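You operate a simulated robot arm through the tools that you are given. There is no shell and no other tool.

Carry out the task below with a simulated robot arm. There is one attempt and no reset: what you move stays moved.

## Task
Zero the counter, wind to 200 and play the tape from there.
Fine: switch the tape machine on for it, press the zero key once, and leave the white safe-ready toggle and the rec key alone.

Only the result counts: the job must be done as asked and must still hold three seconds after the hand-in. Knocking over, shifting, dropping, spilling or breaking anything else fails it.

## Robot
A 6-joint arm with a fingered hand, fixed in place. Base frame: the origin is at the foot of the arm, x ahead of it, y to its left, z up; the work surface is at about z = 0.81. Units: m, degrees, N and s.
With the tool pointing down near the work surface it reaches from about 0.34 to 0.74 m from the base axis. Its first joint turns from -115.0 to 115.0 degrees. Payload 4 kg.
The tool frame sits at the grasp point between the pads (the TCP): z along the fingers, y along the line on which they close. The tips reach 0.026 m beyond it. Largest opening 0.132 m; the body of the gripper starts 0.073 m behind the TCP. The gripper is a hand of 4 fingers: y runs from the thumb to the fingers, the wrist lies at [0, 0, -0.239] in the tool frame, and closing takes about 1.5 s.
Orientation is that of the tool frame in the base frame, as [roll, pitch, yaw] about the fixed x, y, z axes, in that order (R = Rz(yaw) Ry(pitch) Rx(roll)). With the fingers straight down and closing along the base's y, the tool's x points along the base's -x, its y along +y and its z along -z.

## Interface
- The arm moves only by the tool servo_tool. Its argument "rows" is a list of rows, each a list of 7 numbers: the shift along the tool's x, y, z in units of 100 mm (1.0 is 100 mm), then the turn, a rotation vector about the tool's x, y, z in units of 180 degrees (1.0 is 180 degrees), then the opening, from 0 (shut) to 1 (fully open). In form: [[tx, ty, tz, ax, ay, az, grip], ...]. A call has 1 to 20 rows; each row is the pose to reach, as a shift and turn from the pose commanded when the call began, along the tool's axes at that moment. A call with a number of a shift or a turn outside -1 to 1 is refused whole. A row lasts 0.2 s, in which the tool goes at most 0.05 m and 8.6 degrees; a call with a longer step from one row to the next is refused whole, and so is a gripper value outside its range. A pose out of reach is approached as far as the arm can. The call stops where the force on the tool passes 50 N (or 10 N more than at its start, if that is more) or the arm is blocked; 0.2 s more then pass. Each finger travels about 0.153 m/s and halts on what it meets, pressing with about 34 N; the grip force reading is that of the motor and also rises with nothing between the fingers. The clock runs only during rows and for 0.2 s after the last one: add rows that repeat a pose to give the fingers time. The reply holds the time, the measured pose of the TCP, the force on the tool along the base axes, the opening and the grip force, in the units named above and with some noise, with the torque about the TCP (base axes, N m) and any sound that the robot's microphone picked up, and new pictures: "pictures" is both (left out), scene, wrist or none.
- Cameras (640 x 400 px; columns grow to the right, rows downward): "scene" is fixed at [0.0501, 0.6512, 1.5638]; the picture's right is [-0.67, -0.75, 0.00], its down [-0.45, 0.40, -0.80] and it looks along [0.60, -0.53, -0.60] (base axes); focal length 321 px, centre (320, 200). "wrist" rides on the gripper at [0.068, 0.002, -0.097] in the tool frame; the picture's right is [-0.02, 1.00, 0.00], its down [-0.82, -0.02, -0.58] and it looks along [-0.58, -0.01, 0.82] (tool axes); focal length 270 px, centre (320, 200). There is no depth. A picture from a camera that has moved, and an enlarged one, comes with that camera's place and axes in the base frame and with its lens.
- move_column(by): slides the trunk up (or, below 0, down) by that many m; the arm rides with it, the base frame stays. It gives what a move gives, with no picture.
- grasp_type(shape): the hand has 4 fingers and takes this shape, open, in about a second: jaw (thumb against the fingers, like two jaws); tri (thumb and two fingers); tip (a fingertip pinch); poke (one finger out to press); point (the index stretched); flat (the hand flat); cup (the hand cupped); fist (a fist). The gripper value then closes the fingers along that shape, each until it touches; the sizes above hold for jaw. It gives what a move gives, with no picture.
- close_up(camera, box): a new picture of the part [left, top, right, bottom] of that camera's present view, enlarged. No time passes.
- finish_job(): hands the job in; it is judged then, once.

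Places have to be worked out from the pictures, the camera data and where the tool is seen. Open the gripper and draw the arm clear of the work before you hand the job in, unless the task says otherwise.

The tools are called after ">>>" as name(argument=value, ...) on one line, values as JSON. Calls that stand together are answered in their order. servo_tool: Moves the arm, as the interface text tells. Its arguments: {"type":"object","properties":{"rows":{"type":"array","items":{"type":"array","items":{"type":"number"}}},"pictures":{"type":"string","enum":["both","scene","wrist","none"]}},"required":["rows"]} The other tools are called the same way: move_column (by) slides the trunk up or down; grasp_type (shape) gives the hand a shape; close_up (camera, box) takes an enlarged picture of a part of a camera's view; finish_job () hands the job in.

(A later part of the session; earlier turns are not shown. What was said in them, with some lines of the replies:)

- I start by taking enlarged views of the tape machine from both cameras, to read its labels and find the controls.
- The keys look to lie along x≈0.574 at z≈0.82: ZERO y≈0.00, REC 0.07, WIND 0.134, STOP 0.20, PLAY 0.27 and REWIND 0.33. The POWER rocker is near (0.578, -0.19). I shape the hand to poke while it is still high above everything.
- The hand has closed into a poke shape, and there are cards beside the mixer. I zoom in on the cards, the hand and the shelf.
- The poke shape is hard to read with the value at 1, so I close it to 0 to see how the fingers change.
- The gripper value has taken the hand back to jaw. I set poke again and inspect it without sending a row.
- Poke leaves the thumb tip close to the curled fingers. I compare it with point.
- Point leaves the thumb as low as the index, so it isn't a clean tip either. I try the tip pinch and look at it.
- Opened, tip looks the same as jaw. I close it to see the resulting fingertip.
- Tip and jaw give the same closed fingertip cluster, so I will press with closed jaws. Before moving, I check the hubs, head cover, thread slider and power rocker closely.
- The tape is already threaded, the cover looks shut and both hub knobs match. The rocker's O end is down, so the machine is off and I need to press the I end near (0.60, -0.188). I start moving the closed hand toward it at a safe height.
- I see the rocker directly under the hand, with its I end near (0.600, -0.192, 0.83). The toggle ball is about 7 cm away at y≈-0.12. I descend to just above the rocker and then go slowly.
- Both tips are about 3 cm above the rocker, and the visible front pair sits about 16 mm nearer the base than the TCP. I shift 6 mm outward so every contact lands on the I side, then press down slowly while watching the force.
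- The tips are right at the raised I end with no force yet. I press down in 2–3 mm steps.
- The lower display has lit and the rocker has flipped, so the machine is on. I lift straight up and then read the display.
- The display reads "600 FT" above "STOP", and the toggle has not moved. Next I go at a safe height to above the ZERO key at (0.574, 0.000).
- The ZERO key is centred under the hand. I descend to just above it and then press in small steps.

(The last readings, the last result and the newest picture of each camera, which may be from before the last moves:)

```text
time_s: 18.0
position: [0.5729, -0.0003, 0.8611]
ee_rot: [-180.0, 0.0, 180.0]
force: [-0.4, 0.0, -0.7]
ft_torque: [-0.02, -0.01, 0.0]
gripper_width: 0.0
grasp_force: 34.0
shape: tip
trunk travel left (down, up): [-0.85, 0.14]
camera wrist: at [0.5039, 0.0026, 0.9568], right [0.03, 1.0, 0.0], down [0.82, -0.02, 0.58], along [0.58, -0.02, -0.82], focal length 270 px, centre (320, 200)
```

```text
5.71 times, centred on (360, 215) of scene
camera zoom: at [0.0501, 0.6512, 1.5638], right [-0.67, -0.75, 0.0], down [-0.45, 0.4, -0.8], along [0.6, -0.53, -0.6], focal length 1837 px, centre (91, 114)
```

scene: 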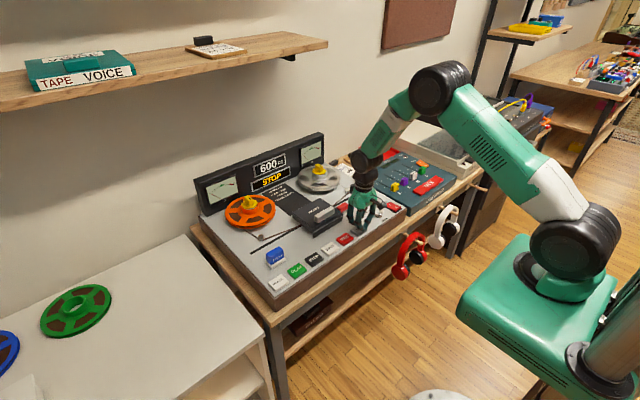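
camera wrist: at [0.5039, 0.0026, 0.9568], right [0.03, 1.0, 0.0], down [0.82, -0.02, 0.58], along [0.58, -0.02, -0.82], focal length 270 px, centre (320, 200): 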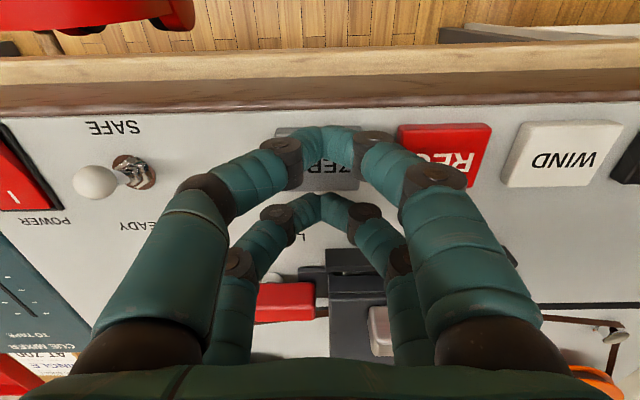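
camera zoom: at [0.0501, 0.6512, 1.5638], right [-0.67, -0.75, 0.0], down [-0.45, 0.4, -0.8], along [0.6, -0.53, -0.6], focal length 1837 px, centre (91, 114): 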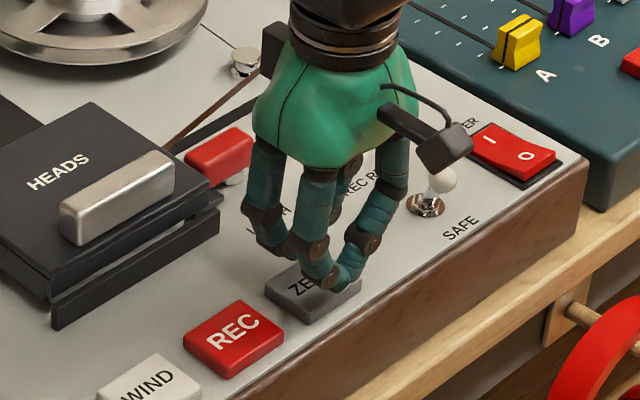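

The tips sit over the ZERO key with no contact yet. I continue down in 2–3 mm steps.

>>> servo_tool(rows=[[0, 0, 0.04, 0, 0, 0, 0], [0, 0, 0.07, 0, 0, 0, 0], [0, 0, 0.1, 0, 0, 0, 0], [0, 0, 0.12, 0, 0, 0, 0]], pictures="none")

>>> close_up(camera="scene", box=[310, 180, 410, 250])

>>> close_up(camera="scene", box=[225, 140, 345, 215])

```text
time_s: 19.0
position: [0.575, 0.0, 0.8488]
ee_rot: [-180.0, 0.1, 180.0]
force: [-0.2, -0.4, -0.5]
ft_torque: [0.01, 0.01, -0.01]
gripper_width: 0.0
grasp_force: 34.0
shape: tip
trunk travel left (down, up): [-0.85, 0.14]
```

```text
5.71 times, centred on (360, 215) of scene
camera zoom: at [0.0501, 0.6512, 1.5638], right [-0.67, -0.75, 0.0], down [-0.45, 0.4, -0.8], along [0.6, -0.53, -0.6], focal length 1837 px, centre (91, 114)
```

zoom: 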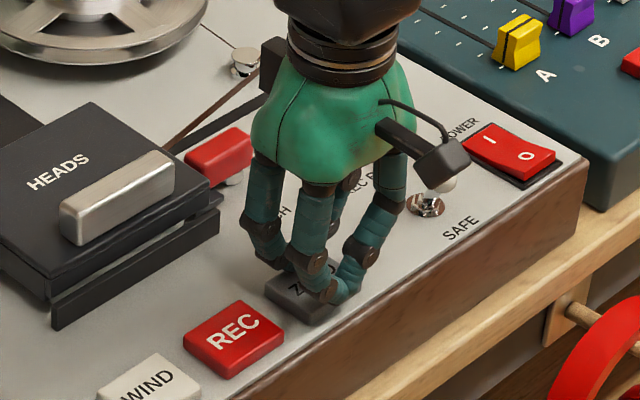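

```text
5.33 times, centred on (285, 178) of scene
camera zoom: at [0.0501, 0.6512, 1.5638], right [-0.67, -0.75, 0.0], down [-0.45, 0.4, -0.8], along [0.6, -0.53, -0.6], focal length 1714 px, centre (507, 320)
```

zoom: 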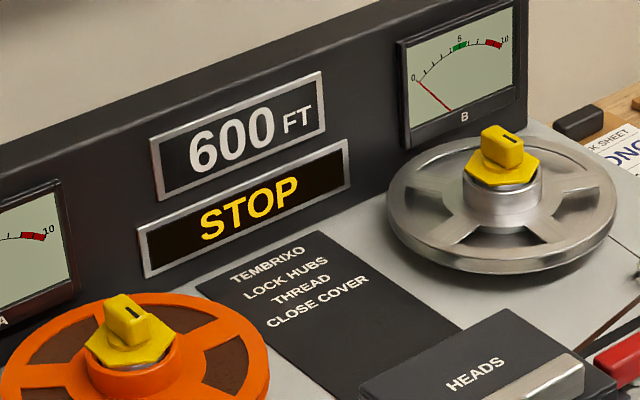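

There is no contact yet with the tips at z≈0.823 and the counter still at 600. I press a little deeper.

>>> servo_tool(rows=[[0, 0, 0.02, 0, 0, 0, 0], [0, 0, 0.04, 0, 0, 0, 0], [0, 0, 0.06, 0, 0, 0, 0]], pictures="none")

>>> close_up(camera="scene", box=[225, 140, 345, 215])

>>> close_up(camera="scene", box=[310, 180, 410, 250])

```text
time_s: 19.8
position: [0.5739, 0.0001, 0.8434]
ee_rot: [180.0, -0.1, 179.9]
force: [-0.6, -1.8, 3.2]
ft_torque: [-0.01, 0.07, 0.02]
gripper_width: 0.0001
grasp_force: 34.3
shape: tip
trunk travel left (down, up): [-0.85, 0.14]
heard: click
```

```text
5.33 times, centred on (285, 178) of scene
camera zoom: at [0.0501, 0.6512, 1.5638], right [-0.67, -0.75, 0.0], down [-0.45, 0.4, -0.8], along [0.6, -0.53, -0.6], focal length 1714 px, centre (507, 320)
```

zoom: 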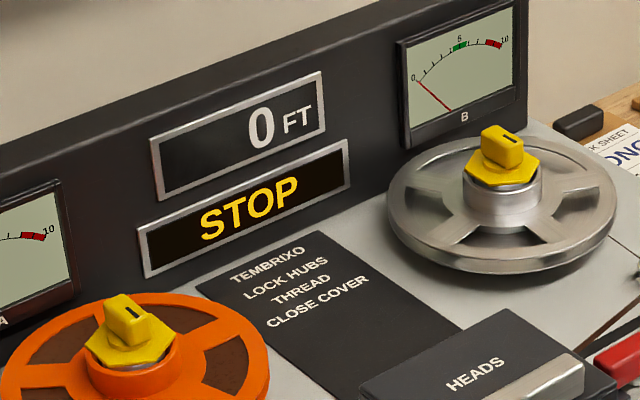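

```text
5.71 times, centred on (360, 215) of scene
camera zoom: at [0.0501, 0.6512, 1.5638], right [-0.67, -0.75, 0.0], down [-0.45, 0.4, -0.8], along [0.6, -0.53, -0.6], focal length 1837 px, centre (91, 114)
```

zoom: 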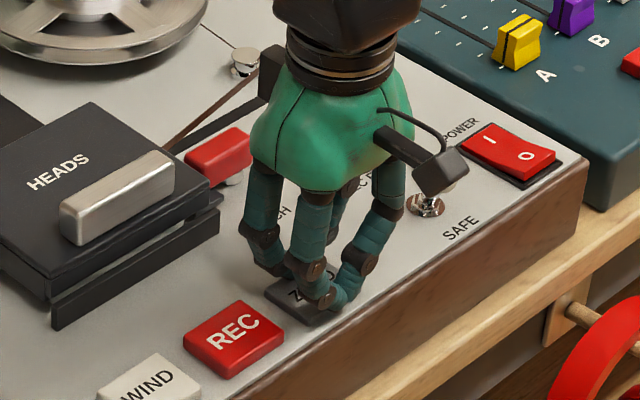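

I heard a click and the counter reads "0 FT". I lift straight up right away and travel high over REC to WIND at y≈0.134.

>>> servo_tool(rows=[[0, 0, -0.1, 0, 0, 0, 0], [0, 0, -0.35, 0, 0, 0, 0], [0, 0, -0.7, 0, 0, 0, 0], [0, 0.3, -0.9, 0, 0, 0, 0], [0, 0.65, -0.9, 0, 0, 0, 0], [0, 1.0, -0.9, 0, 0, 0, 0]], pictures="none")

>>> servo_tool(rows=[[0, 0.2, 0, 0, 0, 0, 0], [0, 0.34, 0, 0, 0, 0, 0], [0, 0.34, 0.1, 0, 0, 0, 0]], pictures="both")

>>> close_up(camera="scene", box=[225, 140, 345, 215])

```text
time_s: 21.2
position: [0.574, 0.1017, 0.9342]
ee_rot: [180.0, 0.1, 179.9]
force: [0.2, 0.1, 0.2]
ft_torque: [0.01, 0.0, 0.01]
gripper_width: 0.0
grasp_force: 33.8
shape: tip
trunk travel left (down, up): [-0.85, 0.14]
```

```text
time_s: 22.0
position: [0.5736, 0.1342, 0.9233]
ee_rot: [180.0, 0.0, 180.0]
force: [0.5, -0.6, 0.2]
ft_torque: [-0.02, 0.0, 0.01]
gripper_width: 0.0
grasp_force: 33.9
shape: tip
trunk travel left (down, up): [-0.85, 0.14]
camera wrist: at [0.5039, 0.1369, 1.0199], right [0.03, 1.0, 0.0], down [0.82, -0.02, 0.58], along [0.58, -0.02, -0.82], focal length 270 px, centre (320, 200)
```

scene: 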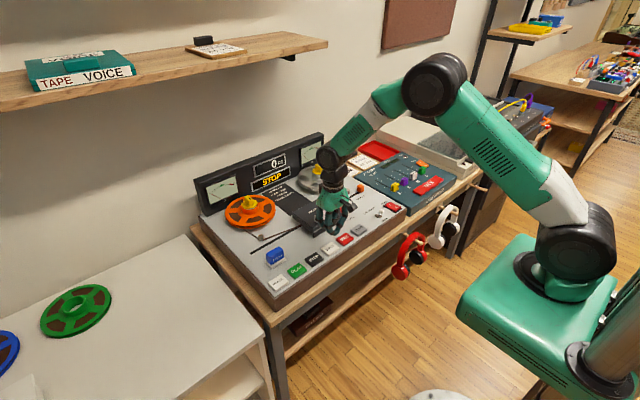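
wrist: 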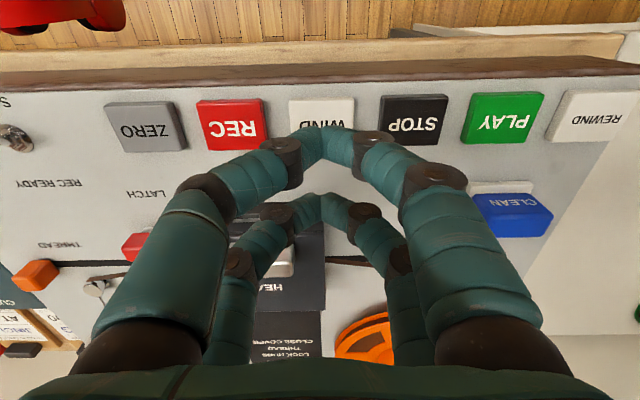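

```text
5.33 times, centred on (285, 178) of scene
camera zoom: at [0.0501, 0.6512, 1.5638], right [-0.67, -0.75, 0.0], down [-0.45, 0.4, -0.8], along [0.6, -0.53, -0.6], focal length 1714 px, centre (507, 320)
```

zoom: 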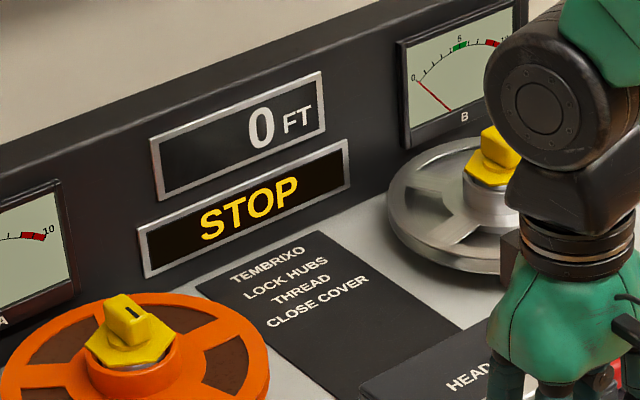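

The counter shows 0 and WIND is centred under the hand. I press WIND, lift, and hover above STOP so I can watch the counter run.

>>> servo_tool(rows=[[0, 0, 0.3, 0, 0, 0, 0], [0, 0, 0.6, 0, 0, 0, 0], [0, 0, 0.74, 0, 0, 0, 0], [0, 0, 0.79, 0, 0, 0, 0], [0, 0, 0.82, 0, 0, 0, 0], [0, 0, 0.5, 0, 0, 0, 0]], pictures="both")

>>> close_up(camera="scene", box=[225, 140, 345, 215])

```text
time_s: 23.4
position: [0.5726, 0.1343, 0.8748]
ee_rot: [180.0, 0.1, 179.9]
force: [0.9, 0.0, -0.2]
ft_torque: [0.02, 0.02, -0.01]
gripper_width: 0.0002
grasp_force: 33.9
shape: tip
trunk travel left (down, up): [-0.85, 0.14]
heard: click
camera wrist: at [0.5027, 0.1359, 0.9706], right [0.03, 1.0, 0.0], down [0.82, -0.02, 0.58], along [0.58, -0.02, -0.82], focal length 270 px, centre (320, 200)
```

scene: 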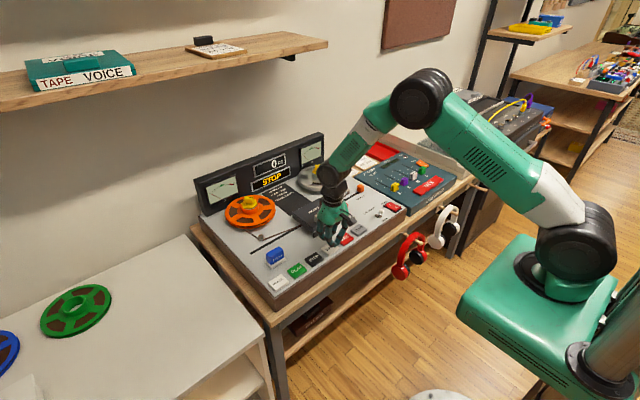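
wrist: 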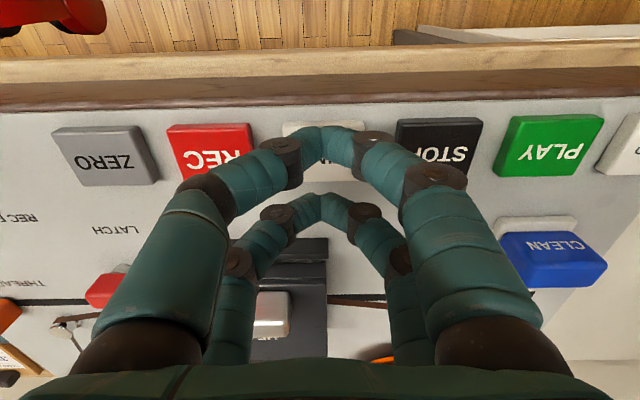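

```text
5.33 times, centred on (285, 178) of scene
camera zoom: at [0.0501, 0.6512, 1.5638], right [-0.67, -0.75, 0.0], down [-0.45, 0.4, -0.8], along [0.6, -0.53, -0.6], focal length 1714 px, centre (507, 320)
```

zoom: 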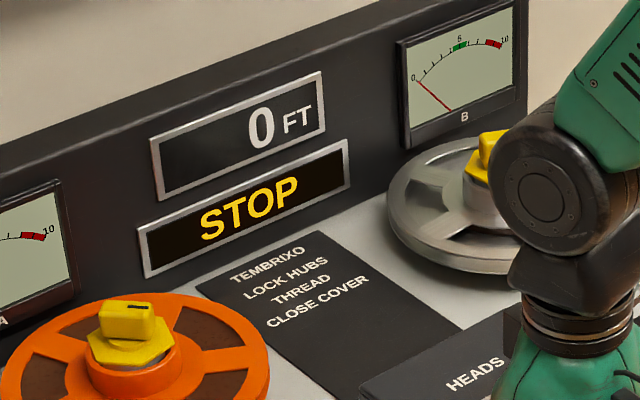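

A click came and the orange reel has turned a little, but the display still reads STOP and 0. I wait one row and look again before deciding.

>>> servo_tool(rows=[[0, 0, 0, 0, 0, 0, 0]], pictures="none")

>>> close_up(camera="scene", box=[225, 140, 345, 215])

```text
time_s: 23.8
position: [0.573, 0.1345, 0.8744]
ee_rot: [180.0, 0.0, 179.9]
force: [-0.6, -0.6, -0.1]
ft_torque: [0.0, 0.0, -0.01]
gripper_width: 0.0
grasp_force: 34.1
shape: tip
trunk travel left (down, up): [-0.85, 0.14]
```

```text
5.33 times, centred on (285, 178) of scene
camera zoom: at [0.0501, 0.6512, 1.5638], right [-0.67, -0.75, 0.0], down [-0.45, 0.4, -0.8], along [0.6, -0.53, -0.6], focal length 1714 px, centre (507, 320)
```

zoom: 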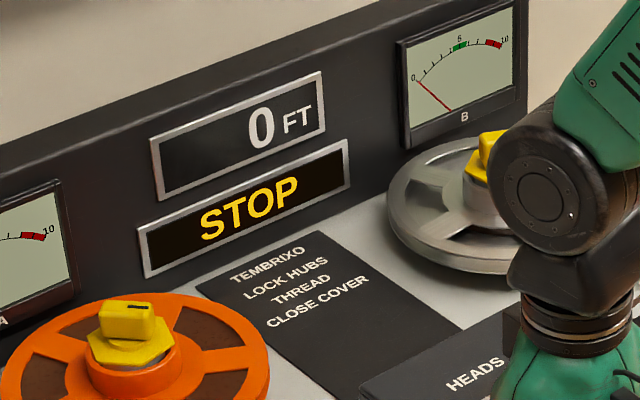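

The reel stopped as soon as the key was released, so WIND acts only while held. I press it again, keep it down, and read the counter with the clock paused.

>>> servo_tool(rows=[[0, 0, 0.22, 0, 0, 0, 0], [0, 0, 0.3, 0, 0, 0, 0], [0, 0, 0.32, 0, 0, 0, 0]], pictures="none")

>>> close_up(camera="scene", box=[225, 140, 345, 215])

>>> close_up(camera="scene", box=[290, 200, 380, 260])

```text
time_s: 24.6
position: [0.5725, 0.134, 0.8432]
ee_rot: [-180.0, 0.2, 179.9]
force: [0.2, 0.7, 6.6]
ft_torque: [0.03, 0.06, -0.04]
gripper_width: 0.0001
grasp_force: 34.6
shape: tip
trunk travel left (down, up): [-0.85, 0.14]
heard: click
```

```text
5.33 times, centred on (285, 178) of scene
camera zoom: at [0.0501, 0.6512, 1.5638], right [-0.67, -0.75, 0.0], down [-0.45, 0.4, -0.8], along [0.6, -0.53, -0.6], focal length 1714 px, centre (507, 320)
```

zoom: 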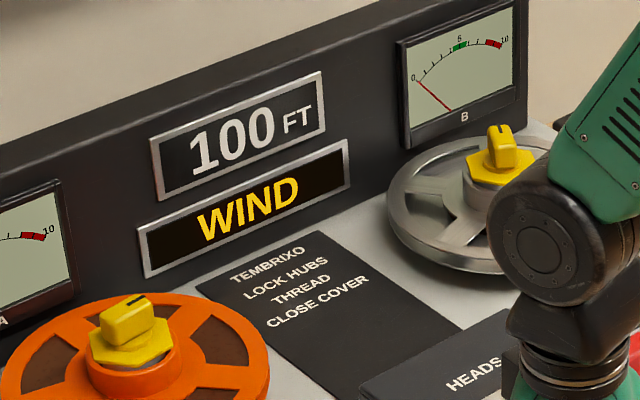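

```text
6.67 times, centred on (335, 230) of scene
camera zoom: at [0.0501, 0.6512, 1.5638], right [-0.67, -0.75, 0.0], down [-0.45, 0.4, -0.8], along [0.6, -0.53, -0.6], focal length 2143 px, centre (220, 0)
```

zoom: 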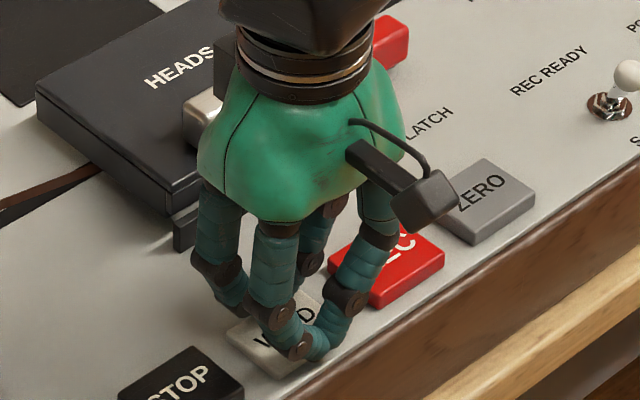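

The counter reads "100 FT" and WIND while held. I release now to see how it settles, since short taps give finer control.

>>> servo_tool(rows=[[0, 0, -0.2, 0, 0, 0, 0]], pictures="none")

>>> close_up(camera="scene", box=[225, 140, 345, 215])

```text
time_s: 25.0
position: [0.5715, 0.1346, 0.863]
ee_rot: [180.0, 0.0, -179.9]
force: [-0.8, 0.1, -0.4]
ft_torque: [0.01, -0.02, 0.03]
gripper_width: 0.0
grasp_force: 34.3
shape: tip
trunk travel left (down, up): [-0.85, 0.14]
```

```text
5.33 times, centred on (285, 178) of scene
camera zoom: at [0.0501, 0.6512, 1.5638], right [-0.67, -0.75, 0.0], down [-0.45, 0.4, -0.8], along [0.6, -0.53, -0.6], focal length 1714 px, centre (507, 320)
```

zoom: 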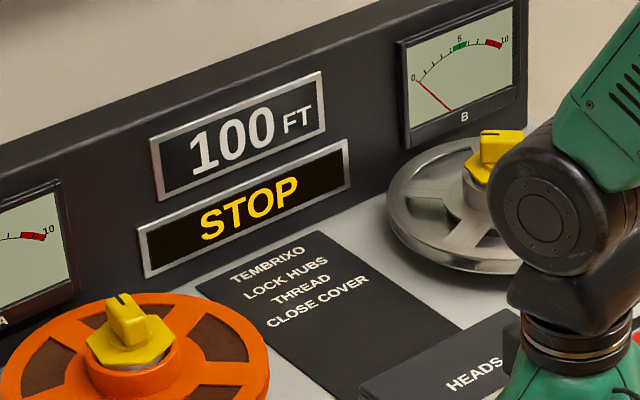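

It now reads "100 FT" and STOP, and the reel turned a bit more. I zoom in on hub A to use its angle as a finer measure of tape travel.

>>> close_up(camera="scene", box=[215, 180, 285, 225])

```text
8.89 times, centred on (250, 202) of scene
camera zoom: at [0.0501, 0.6512, 1.5638], right [-0.67, -0.75, 0.0], down [-0.45, 0.4, -0.8], along [0.6, -0.53, -0.6], focal length 2857 px, centre (942, 178)
```

zoom: 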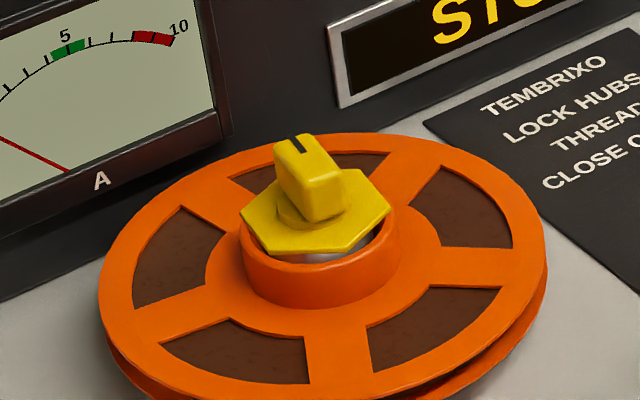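

The counter may only show whole hundreds, so I give a very short tap on WIND and compare the display and hub angle.

>>> servo_tool(rows=[[0, 0, 0.12, 0, 0, 0, 0], [0, 0, 0.19, 0, 0, 0, 0], [0, 0, 0.0, 0, 0, 0, 0]], pictures="none")

>>> close_up(camera="scene", box=[225, 140, 345, 215])

>>> close_up(camera="scene", box=[215, 180, 285, 225])

```text
time_s: 25.8
position: [0.5717, 0.1342, 0.8622]
ee_rot: [180.0, 0.0, 179.9]
force: [0.7, -0.1, 0.1]
ft_torque: [0.02, 0.01, -0.02]
gripper_width: 0.0
grasp_force: 34.8
shape: tip
trunk travel left (down, up): [-0.85, 0.14]
heard: click
```

```text
5.33 times, centred on (285, 178) of scene
camera zoom: at [0.0501, 0.6512, 1.5638], right [-0.67, -0.75, 0.0], down [-0.45, 0.4, -0.8], along [0.6, -0.53, -0.6], focal length 1714 px, centre (507, 320)
```

zoom: 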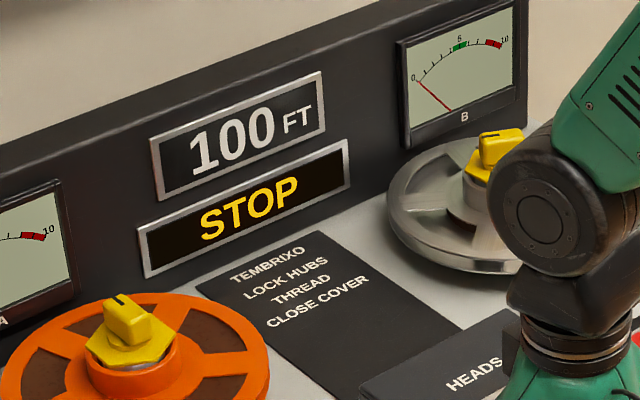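

```text
8.89 times, centred on (250, 202) of scene
camera zoom: at [0.0501, 0.6512, 1.5638], right [-0.67, -0.75, 0.0], down [-0.45, 0.4, -0.8], along [0.6, -0.53, -0.6], focal length 2857 px, centre (942, 178)
```

zoom: 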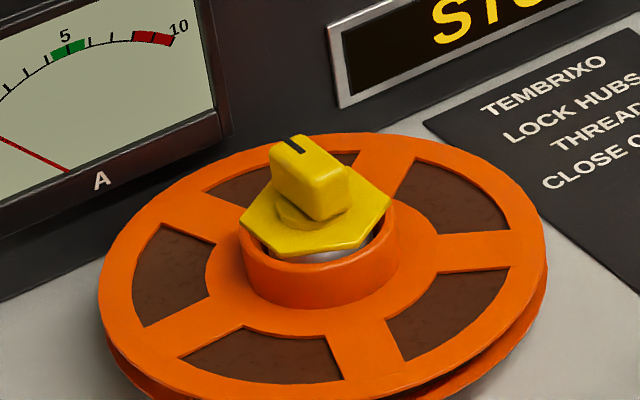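

The tap turned the reel by a small amount while the display stayed at 100. I zoom further on the knob to measure its angle accurately.

>>> close_up(camera="scene", box=[238, 192, 262, 208])

>>> close_up(camera="scene", box=[250, 145, 300, 195])

```text
16.00 times, centred on (250, 200) of scene
camera zoom: at [0.0501, 0.6512, 1.5638], right [-0.67, -0.75, 0.0], down [-0.45, 0.4, -0.8], along [0.6, -0.53, -0.6], focal length 5142 px, centre (1440, 200)
```

zoom: 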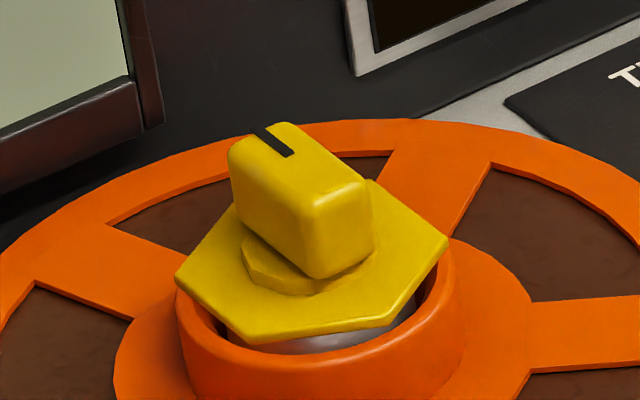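

```text
8.00 times, centred on (275, 170) of scene
camera zoom: at [0.0501, 0.6512, 1.5638], right [-0.67, -0.75, 0.0], down [-0.45, 0.4, -0.8], along [0.6, -0.53, -0.6], focal length 2571 px, centre (680, 440)
```

zoom: 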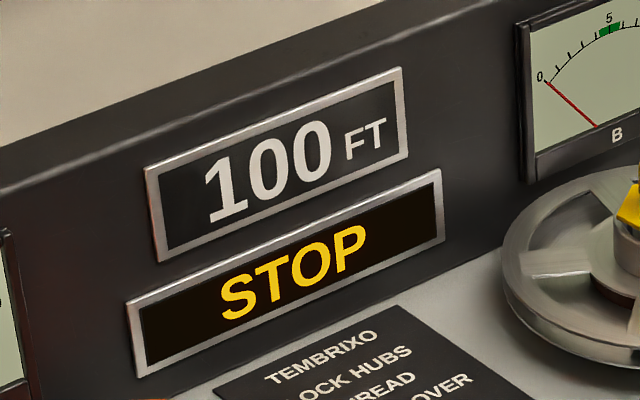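

The marker has gone about half a turn since zero: roughly 66° on the first press, 104° on the second and 11° on the tap. I give a slightly longer tap and track both angle and counter.

>>> servo_tool(rows=[[0, 0, 0.12, 0, 0, 0, 0], [0, 0, 0.19, 0, 0, 0, 0], [0, 0, 0.19, 0, 0, 0, 0], [0, 0, 0.0, 0, 0, 0, 0]], pictures="none")

>>> close_up(camera="scene", box=[225, 140, 345, 215])

>>> close_up(camera="scene", box=[215, 180, 285, 225])

>>> close_up(camera="scene", box=[238, 192, 262, 208])

```text
time_s: 26.8
position: [0.5728, 0.1333, 0.862]
ee_rot: [180.0, 0.0, 179.9]
force: [0.5, 0.4, 0.4]
ft_torque: [0.02, -0.02, -0.01]
gripper_width: 0.0001
grasp_force: 33.8
shape: tip
trunk travel left (down, up): [-0.85, 0.14]
heard: click
```

```text
5.33 times, centred on (285, 178) of scene
camera zoom: at [0.0501, 0.6512, 1.5638], right [-0.67, -0.75, 0.0], down [-0.45, 0.4, -0.8], along [0.6, -0.53, -0.6], focal length 1714 px, centre (507, 320)
```

zoom: 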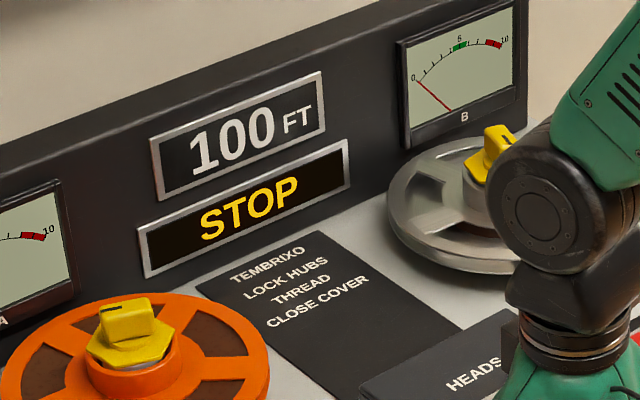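

```text
8.89 times, centred on (250, 202) of scene
camera zoom: at [0.0501, 0.6512, 1.5638], right [-0.67, -0.75, 0.0], down [-0.45, 0.4, -0.8], along [0.6, -0.53, -0.6], focal length 2857 px, centre (942, 178)
```

zoom: 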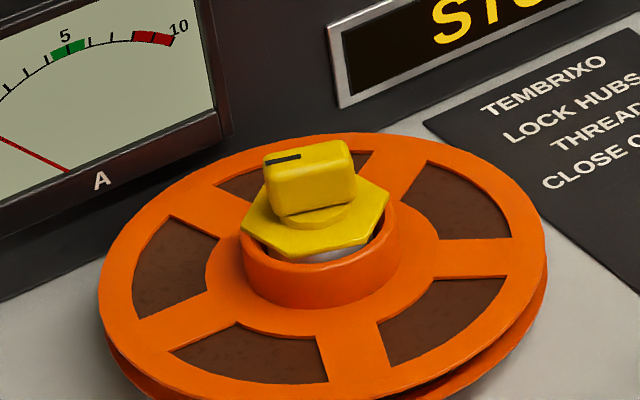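

```text
16.00 times, centred on (250, 200) of scene
camera zoom: at [0.0501, 0.6512, 1.5638], right [-0.67, -0.75, 0.0], down [-0.45, 0.4, -0.8], along [0.6, -0.53, -0.6], focal length 5142 px, centre (1440, 200)
```

zoom: 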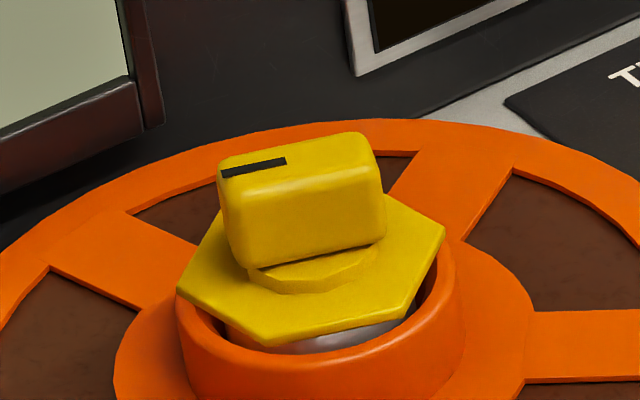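

The counter still reads 100 after a total of about 248°, and the longer tap moved the reel about 67°. I repeat the same tap.

>>> servo_tool(rows=[[0, 0, 0.12, 0, 0, 0, 0], [0, 0, 0.19, 0, 0, 0, 0], [0, 0, 0.19, 0, 0, 0, 0], [0, 0, 0.0, 0, 0, 0, 0]], pictures="none")

>>> close_up(camera="scene", box=[225, 140, 345, 215])

>>> close_up(camera="scene", box=[215, 180, 285, 225])

>>> close_up(camera="scene", box=[238, 192, 262, 208])

```text
time_s: 27.8
position: [0.5744, 0.1348, 0.8613]
ee_rot: [-180.0, 0.0, -179.9]
force: [0.3, -0.4, 0.5]
ft_torque: [0.01, -0.01, -0.04]
gripper_width: 0.0
grasp_force: 33.7
shape: tip
trunk travel left (down, up): [-0.85, 0.14]
heard: click
```

```text
5.33 times, centred on (285, 178) of scene
camera zoom: at [0.0501, 0.6512, 1.5638], right [-0.67, -0.75, 0.0], down [-0.45, 0.4, -0.8], along [0.6, -0.53, -0.6], focal length 1714 px, centre (507, 320)
```

zoom: 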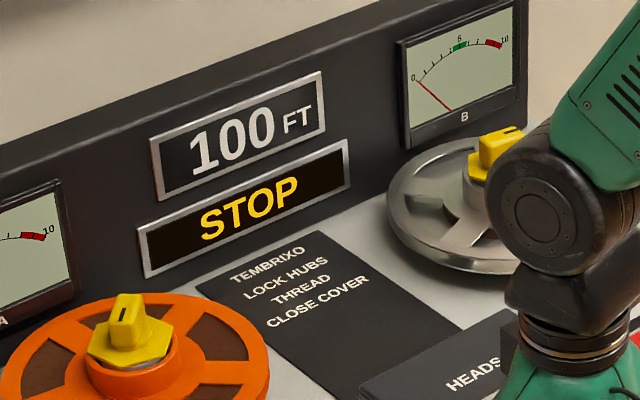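

```text
8.89 times, centred on (250, 202) of scene
camera zoom: at [0.0501, 0.6512, 1.5638], right [-0.67, -0.75, 0.0], down [-0.45, 0.4, -0.8], along [0.6, -0.53, -0.6], focal length 2857 px, centre (942, 178)
```

zoom: 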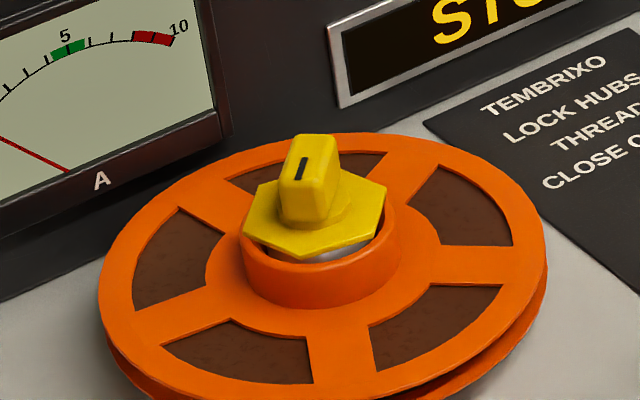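

```text
16.00 times, centred on (250, 200) of scene
camera zoom: at [0.0501, 0.6512, 1.5638], right [-0.67, -0.75, 0.0], down [-0.45, 0.4, -0.8], along [0.6, -0.53, -0.6], focal length 5142 px, centre (1440, 200)
```

zoom: 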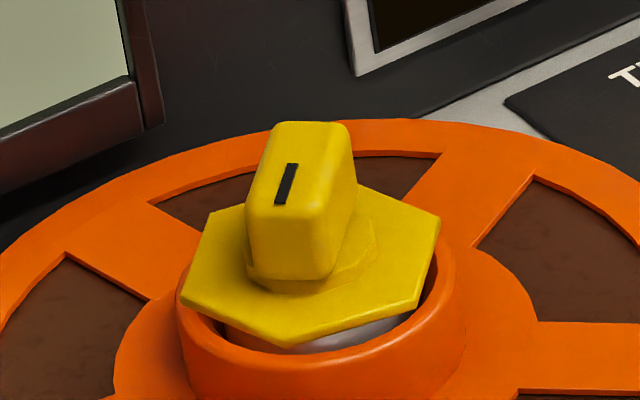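

Again about 67° per tap, total about 316°, with the counter still at 100. I give one more equal tap.

>>> servo_tool(rows=[[0, 0, 0.12, 0, 0, 0, 0], [0, 0, 0.19, 0, 0, 0, 0], [0, 0, 0.0, 0, 0, 0, 0]], pictures="none")

>>> close_up(camera="scene", box=[225, 140, 345, 215])

>>> close_up(camera="scene", box=[238, 192, 262, 208])

```text
time_s: 28.6
position: [0.5753, 0.1335, 0.8625]
ee_rot: [-180.0, 0.1, 179.9]
force: [-0.3, -0.6, 0.8]
ft_torque: [0.0, -0.01, 0.0]
gripper_width: 0.0001
grasp_force: 33.6
shape: tip
trunk travel left (down, up): [-0.85, 0.14]
heard: click
```

```text
5.33 times, centred on (285, 178) of scene
camera zoom: at [0.0501, 0.6512, 1.5638], right [-0.67, -0.75, 0.0], down [-0.45, 0.4, -0.8], along [0.6, -0.53, -0.6], focal length 1714 px, centre (507, 320)
```

zoom: 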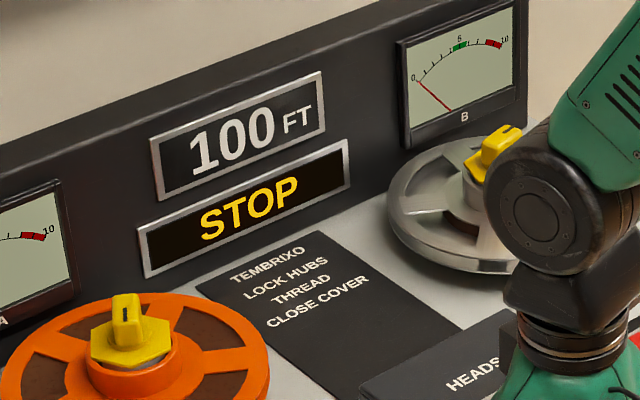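

```text
16.00 times, centred on (250, 200) of scene
camera zoom: at [0.0501, 0.6512, 1.5638], right [-0.67, -0.75, 0.0], down [-0.45, 0.4, -0.8], along [0.6, -0.53, -0.6], focal length 5142 px, centre (1440, 200)
```

zoom: 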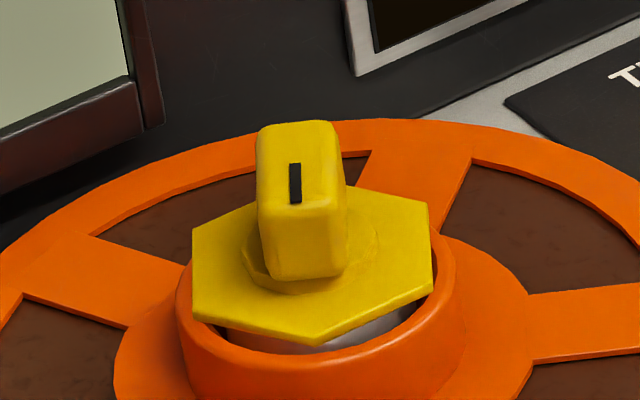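

The short tap moved it about 12°, total about 328°, counter still 100. Now the longer tap.

>>> servo_tool(rows=[[0, 0, 0.12, 0, 0, 0, 0], [0, 0, 0.19, 0, 0, 0, 0], [0, 0, 0.19, 0, 0, 0, 0], [0, 0, 0.0, 0, 0, 0, 0]], pictures="none")

>>> close_up(camera="scene", box=[225, 140, 345, 215])

>>> close_up(camera="scene", box=[238, 192, 262, 208])

```text
time_s: 29.6
position: [0.5726, 0.1351, 0.862]
ee_rot: [-179.9, 0.0, 179.9]
force: [-0.5, -0.1, 0.1]
ft_torque: [-0.02, 0.0, 0.0]
gripper_width: 0.0
grasp_force: 33.8
shape: tip
trunk travel left (down, up): [-0.85, 0.14]
heard: click
```

```text
5.33 times, centred on (285, 178) of scene
camera zoom: at [0.0501, 0.6512, 1.5638], right [-0.67, -0.75, 0.0], down [-0.45, 0.4, -0.8], along [0.6, -0.53, -0.6], focal length 1714 px, centre (507, 320)
```

zoom: 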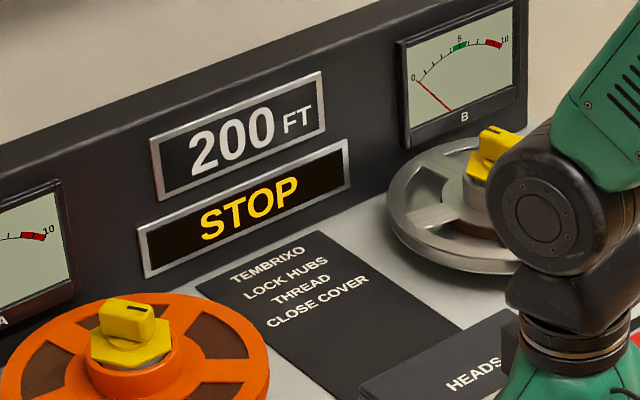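

```text
16.00 times, centred on (250, 200) of scene
camera zoom: at [0.0501, 0.6512, 1.5638], right [-0.67, -0.75, 0.0], down [-0.45, 0.4, -0.8], along [0.6, -0.53, -0.6], focal length 5142 px, centre (1440, 200)
```

zoom: 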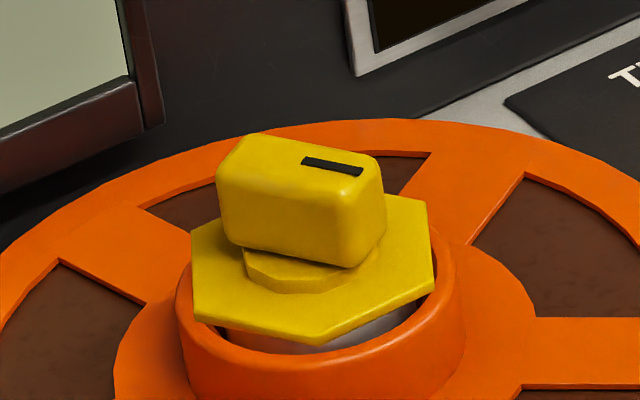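

The counter now reads "200 FT". It seems to round to the nearest hundred, since it changed 0→100 near 112° and 100→200 between 328° and 397°, or about 0.45 ft per degree. True 200 should be near 450°, so I add two short taps of about 12° each and measure again.

>>> servo_tool(rows=[[0, 0, 0.12, 0, 0, 0, 0], [0, 0, 0.19, 0, 0, 0, 0], [0, 0, 0.0, 0, 0, 0, 0], [0, 0, 0.12, 0, 0, 0, 0], [0, 0, 0.19, 0, 0, 0, 0], [0, 0, 0.0, 0, 0, 0, 0]], pictures="none")

>>> close_up(camera="scene", box=[225, 140, 345, 215])

>>> close_up(camera="scene", box=[238, 192, 262, 208])

```text
time_s: 31.0
position: [0.5737, 0.1342, 0.863]
ee_rot: [180.0, -0.1, 179.9]
force: [0.2, -1.3, 0.1]
ft_torque: [0.0, -0.04, 0.01]
gripper_width: 0.0001
grasp_force: 33.9
shape: tip
trunk travel left (down, up): [-0.85, 0.14]
heard: click, click
```

```text
5.33 times, centred on (285, 178) of scene
camera zoom: at [0.0501, 0.6512, 1.5638], right [-0.67, -0.75, 0.0], down [-0.45, 0.4, -0.8], along [0.6, -0.53, -0.6], focal length 1714 px, centre (507, 320)
```

zoom: 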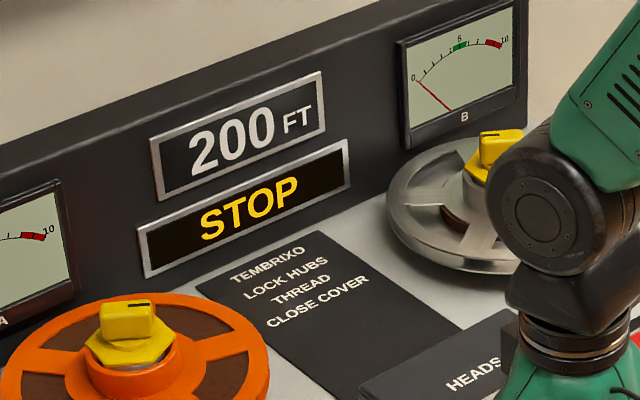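

```text
16.00 times, centred on (250, 200) of scene
camera zoom: at [0.0501, 0.6512, 1.5638], right [-0.67, -0.75, 0.0], down [-0.45, 0.4, -0.8], along [0.6, -0.53, -0.6], focal length 5142 px, centre (1440, 200)
```

zoom: 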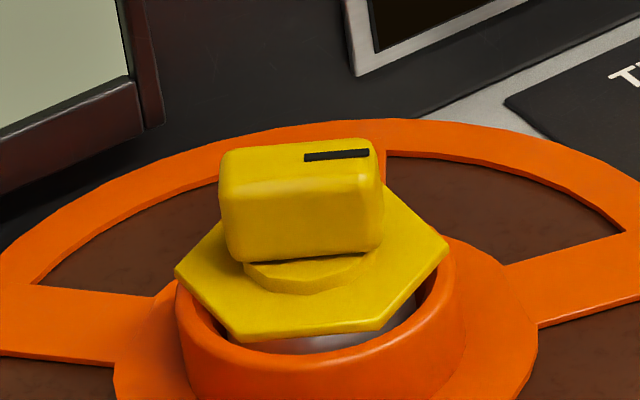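

Two taps moved it about 25°, total about 422°, or roughly 188 ft by my estimate. I add two more to land near 200.

>>> servo_tool(rows=[[0, 0, 0.12, 0, 0, 0, 0], [0, 0, 0.19, 0, 0, 0, 0], [0, 0, 0.0, 0, 0, 0, 0], [0, 0, 0.12, 0, 0, 0, 0], [0, 0, 0.19, 0, 0, 0, 0], [0, 0, 0.0, 0, 0, 0, 0]], pictures="none")

>>> close_up(camera="scene", box=[225, 140, 345, 215])

>>> close_up(camera="scene", box=[238, 192, 262, 208])

```text
time_s: 32.4
position: [0.5734, 0.1326, 0.8626]
ee_rot: [180.0, 0.0, 179.8]
force: [-0.2, 0.8, 0.4]
ft_torque: [0.02, -0.01, -0.02]
gripper_width: 0.0002
grasp_force: 33.4
shape: tip
trunk travel left (down, up): [-0.85, 0.14]
heard: click, click
```

```text
5.33 times, centred on (285, 178) of scene
camera zoom: at [0.0501, 0.6512, 1.5638], right [-0.67, -0.75, 0.0], down [-0.45, 0.4, -0.8], along [0.6, -0.53, -0.6], focal length 1714 px, centre (507, 320)
```

zoom: 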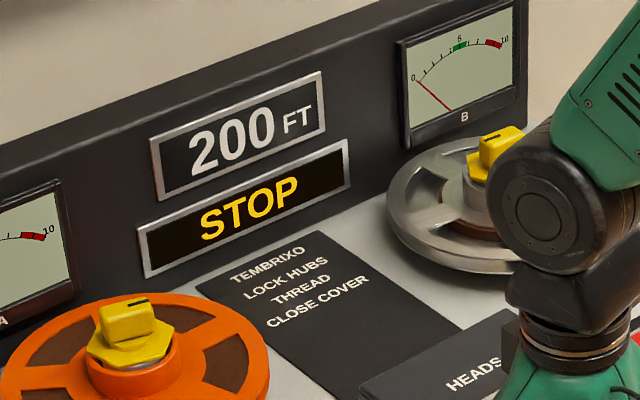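

```text
16.00 times, centred on (250, 200) of scene
camera zoom: at [0.0501, 0.6512, 1.5638], right [-0.67, -0.75, 0.0], down [-0.45, 0.4, -0.8], along [0.6, -0.53, -0.6], focal length 5142 px, centre (1440, 200)
```

zoom: 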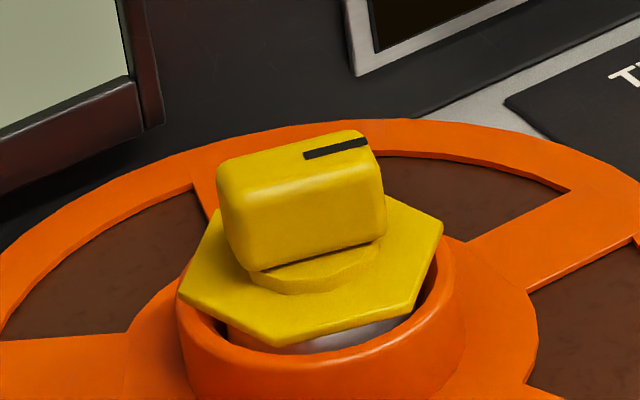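

The total is about 440°, which I put within a few feet of 200, and the counter shows 200 with the tape stopped. I lift and travel high over STOP to PLAY at (0.573, 0.2695).

>>> servo_tool(rows=[[0, 0, -0.3, 0, 0, 0, 0], [0, 0, -0.7, 0, 0, 0, 0], [0, 0.35, -0.7, 0, 0, 0, 0], [0, 0.7, -0.7, 0, 0, 0, 0], [0.01, 1.0, -0.7, 0, 0, 0, 0]], pictures="none")

>>> servo_tool(rows=[[0, 0.2, 0, 0, 0, 0, 0], [0, 0.355, 0, 0, 0, 0, 0], [0, 0.355, 0.2, 0, 0, 0, 0]], pictures="both")

>>> close_up(camera="scene", box=[225, 140, 345, 215])

```text
time_s: 33.6
position: [0.5734, 0.236, 0.9312]
ee_rot: [-179.9, 0.0, 179.9]
force: [0.7, 0.2, 1.0]
ft_torque: [-0.04, -0.03, 0.0]
gripper_width: 0.0
grasp_force: 33.6
shape: tip
trunk travel left (down, up): [-0.85, 0.14]
```

```text
time_s: 34.4
position: [0.5724, 0.2699, 0.9128]
ee_rot: [180.0, 0.1, 179.9]
force: [0.5, 0.0, 0.7]
ft_torque: [0.0, 0.02, 0.02]
gripper_width: 0.0
grasp_force: 33.4
shape: tip
trunk travel left (down, up): [-0.85, 0.14]
camera wrist: at [0.503, 0.273, 1.0081], right [0.03, 1.0, 0.0], down [0.82, -0.02, 0.58], along [0.58, -0.01, -0.82], focal length 270 px, centre (320, 200)
```

scene: 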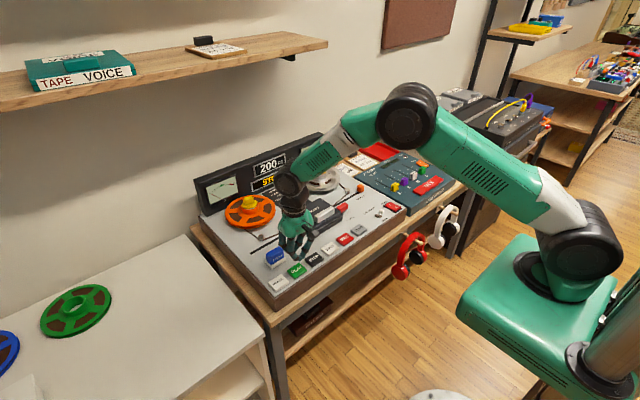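
wrist: 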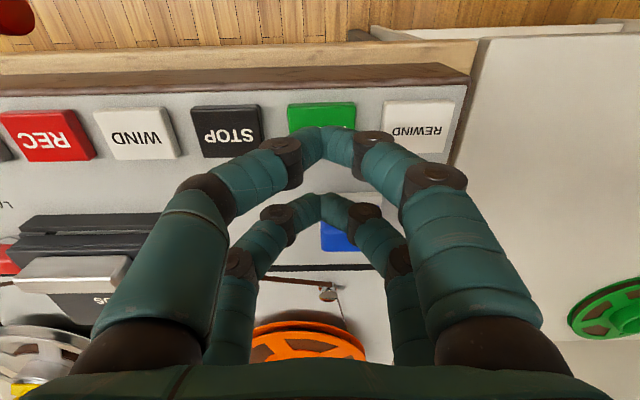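

```text
5.33 times, centred on (285, 178) of scene
camera zoom: at [0.0501, 0.6512, 1.5638], right [-0.67, -0.75, 0.0], down [-0.45, 0.4, -0.8], along [0.6, -0.53, -0.6], focal length 1714 px, centre (507, 320)
```

zoom: 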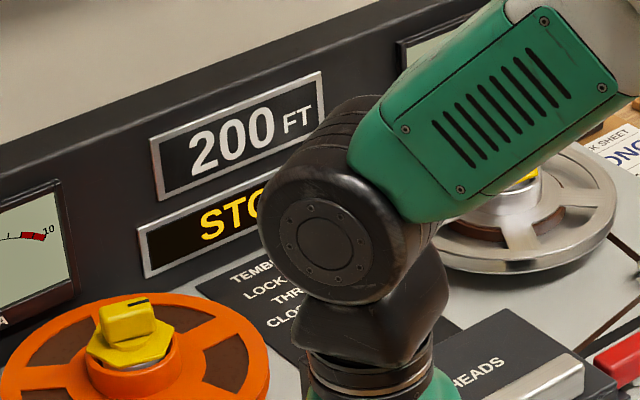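

PLAY is centred beneath the tips and the counter still reads 200. I press it once, briefly, and lift.

>>> servo_tool(rows=[[0, 0, 0.3, 0, 0, 0, 0], [0, 0, 0.55, 0, 0, 0, 0], [0, 0, 0.65, 0, 0, 0, 0], [0, 0, 0.7, 0, 0, 0, 0], [0, 0, 0.35, 0, 0, 0, 0]], pictures="scene")

>>> close_up(camera="scene", box=[225, 140, 345, 215])

```text
time_s: 35.6
position: [0.574, 0.2672, 0.8766]
ee_rot: [180.0, 0.0, 179.9]
force: [-0.2, 0.7, -1.2]
ft_torque: [0.02, -0.02, 0.01]
gripper_width: 0.0001
grasp_force: 33.8
shape: tip
trunk travel left (down, up): [-0.85, 0.14]
heard: click
```

scene: 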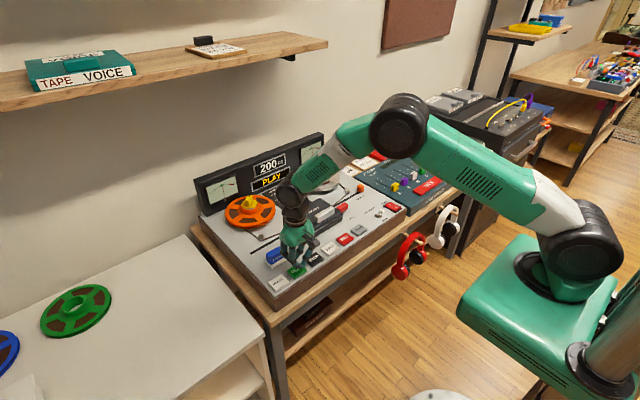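

```text
5.33 times, centred on (285, 178) of scene
camera zoom: at [0.0501, 0.6512, 1.5638], right [-0.67, -0.75, 0.0], down [-0.45, 0.4, -0.8], along [0.6, -0.53, -0.6], focal length 1714 px, centre (507, 320)
```

zoom: 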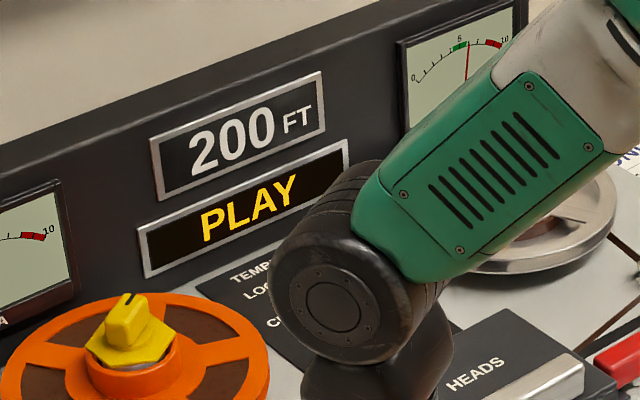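

The display reads PLAY at 200 FT and the meters are moving, so playback has latched. I lift straight up, then draw back toward the base and open the hand.

>>> servo_tool(rows=[[0, 0, -0.3, 0, 0, 0, 0], [0, 0, -0.65, 0, 0, 0, 0], [0, 0, -1.0, 0, 0, 0, 0]], pictures="none")

>>> servo_tool(rows=[[0.2, 0, -0.3, 0, 0, 0, 0.2], [0.5, 0, -0.6, 0, 0, 0, 0.6], [0.8, 0, -0.9, 0, 0, 0, 1], [1.0, 0, -1.0, 0, 0, 0, 1], [1.0, 0, -1.0, 0, 0, 0, 1], [1.0, 0, -1.0, 0, 0, 0, 1]], pictures="both")

>>> close_up(camera="scene", box=[180, 120, 420, 310])

>>> close_up(camera="scene", box=[225, 140, 345, 215])

```text
time_s: 36.4
position: [0.5732, 0.2684, 0.9775]
ee_rot: [-180.0, 0.1, 179.9]
force: [-0.1, 0.1, 1.0]
ft_torque: [0.03, -0.01, 0.0]
gripper_width: 0.0
grasp_force: 34.1
shape: tip
trunk travel left (down, up): [-0.85, 0.14]
```

```text
time_s: 37.8
position: [0.4737, 0.2705, 1.0781]
ee_rot: [-180.0, 0.0, 180.0]
force: [-0.4, -0.1, -0.4]
ft_torque: [-0.01, -0.01, 0.01]
gripper_width: 0.1318
grasp_force: 0.0
shape: tip
trunk travel left (down, up): [-0.85, 0.14]
camera wrist: at [0.4038, 0.274, 1.1743], right [0.03, 1.0, 0.0], down [0.82, -0.02, 0.58], along [0.58, -0.02, -0.82], focal length 270 px, centre (320, 200)
```

scene: 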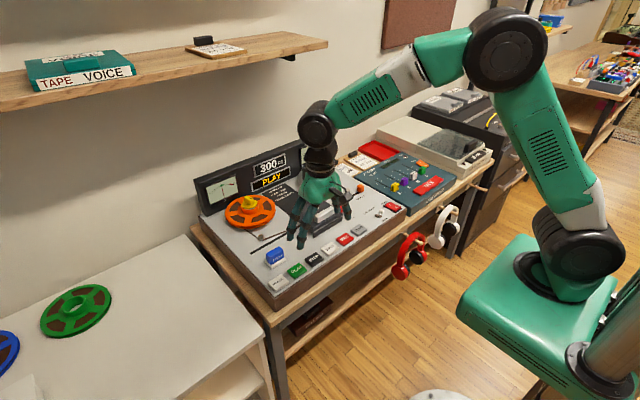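
wrist: 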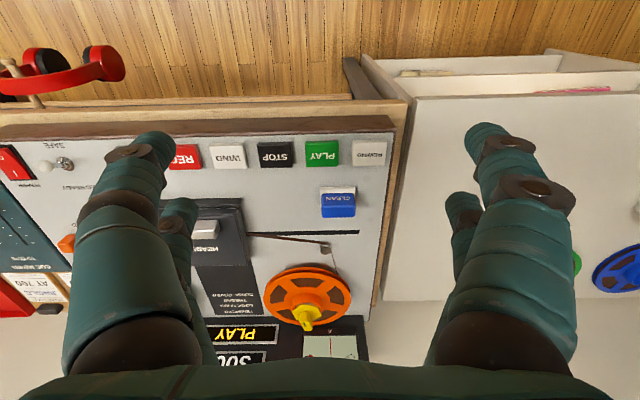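

```text
2.11 times, centred on (300, 215) of scene
camera zoom: at [0.0501, 0.6512, 1.5638], right [-0.67, -0.75, 0.0], down [-0.45, 0.4, -0.8], along [0.6, -0.53, -0.6], focal length 677 px, centre (362, 168)
```

zoom: 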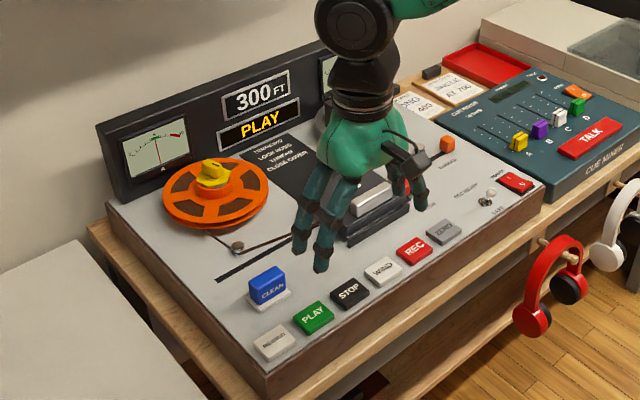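

```text
5.33 times, centred on (285, 178) of scene
camera zoom: at [0.0501, 0.6512, 1.5638], right [-0.67, -0.75, 0.0], down [-0.45, 0.4, -0.8], along [0.6, -0.53, -0.6], focal length 1714 px, centre (507, 320)
```

zoom: 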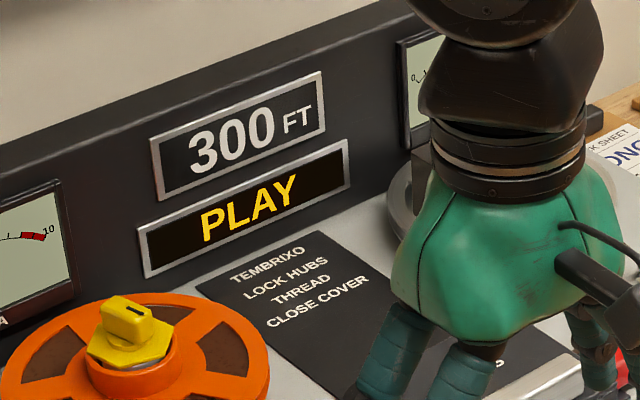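

The tape is playing and the counter is climbing past 200 as expected. The toggle and REC look untouched, nothing has moved, and the open hand is clear, so I hand the job in.

>>> finish_job()

```text
The job is handed in.
```

The tape machine is on and playing from the 200 mark, and the job has been handed in. I don't have the verdict on it.

- **Power and zero:** I switched the machine on at the rocker. I pressed the zero key once and the counter went to 0.
- **Winding:** WIND only runs while it is held, so I reached 200 with a few presses and short taps. The counter showed only whole hundreds. I used the turn of the reel to judge the stopping point, and I put the start of play within about 10 ft of 200.
- **Playing:** I pressed PLAY once and it stayed on after release. The counter had reached 300 by the time the arm was clear.
- **Left alone:** I did not touch the safe-ready toggle or the rec key. Nothing else looked moved in the last pictures. The hand was open and raised off the machine, back over its front edge.
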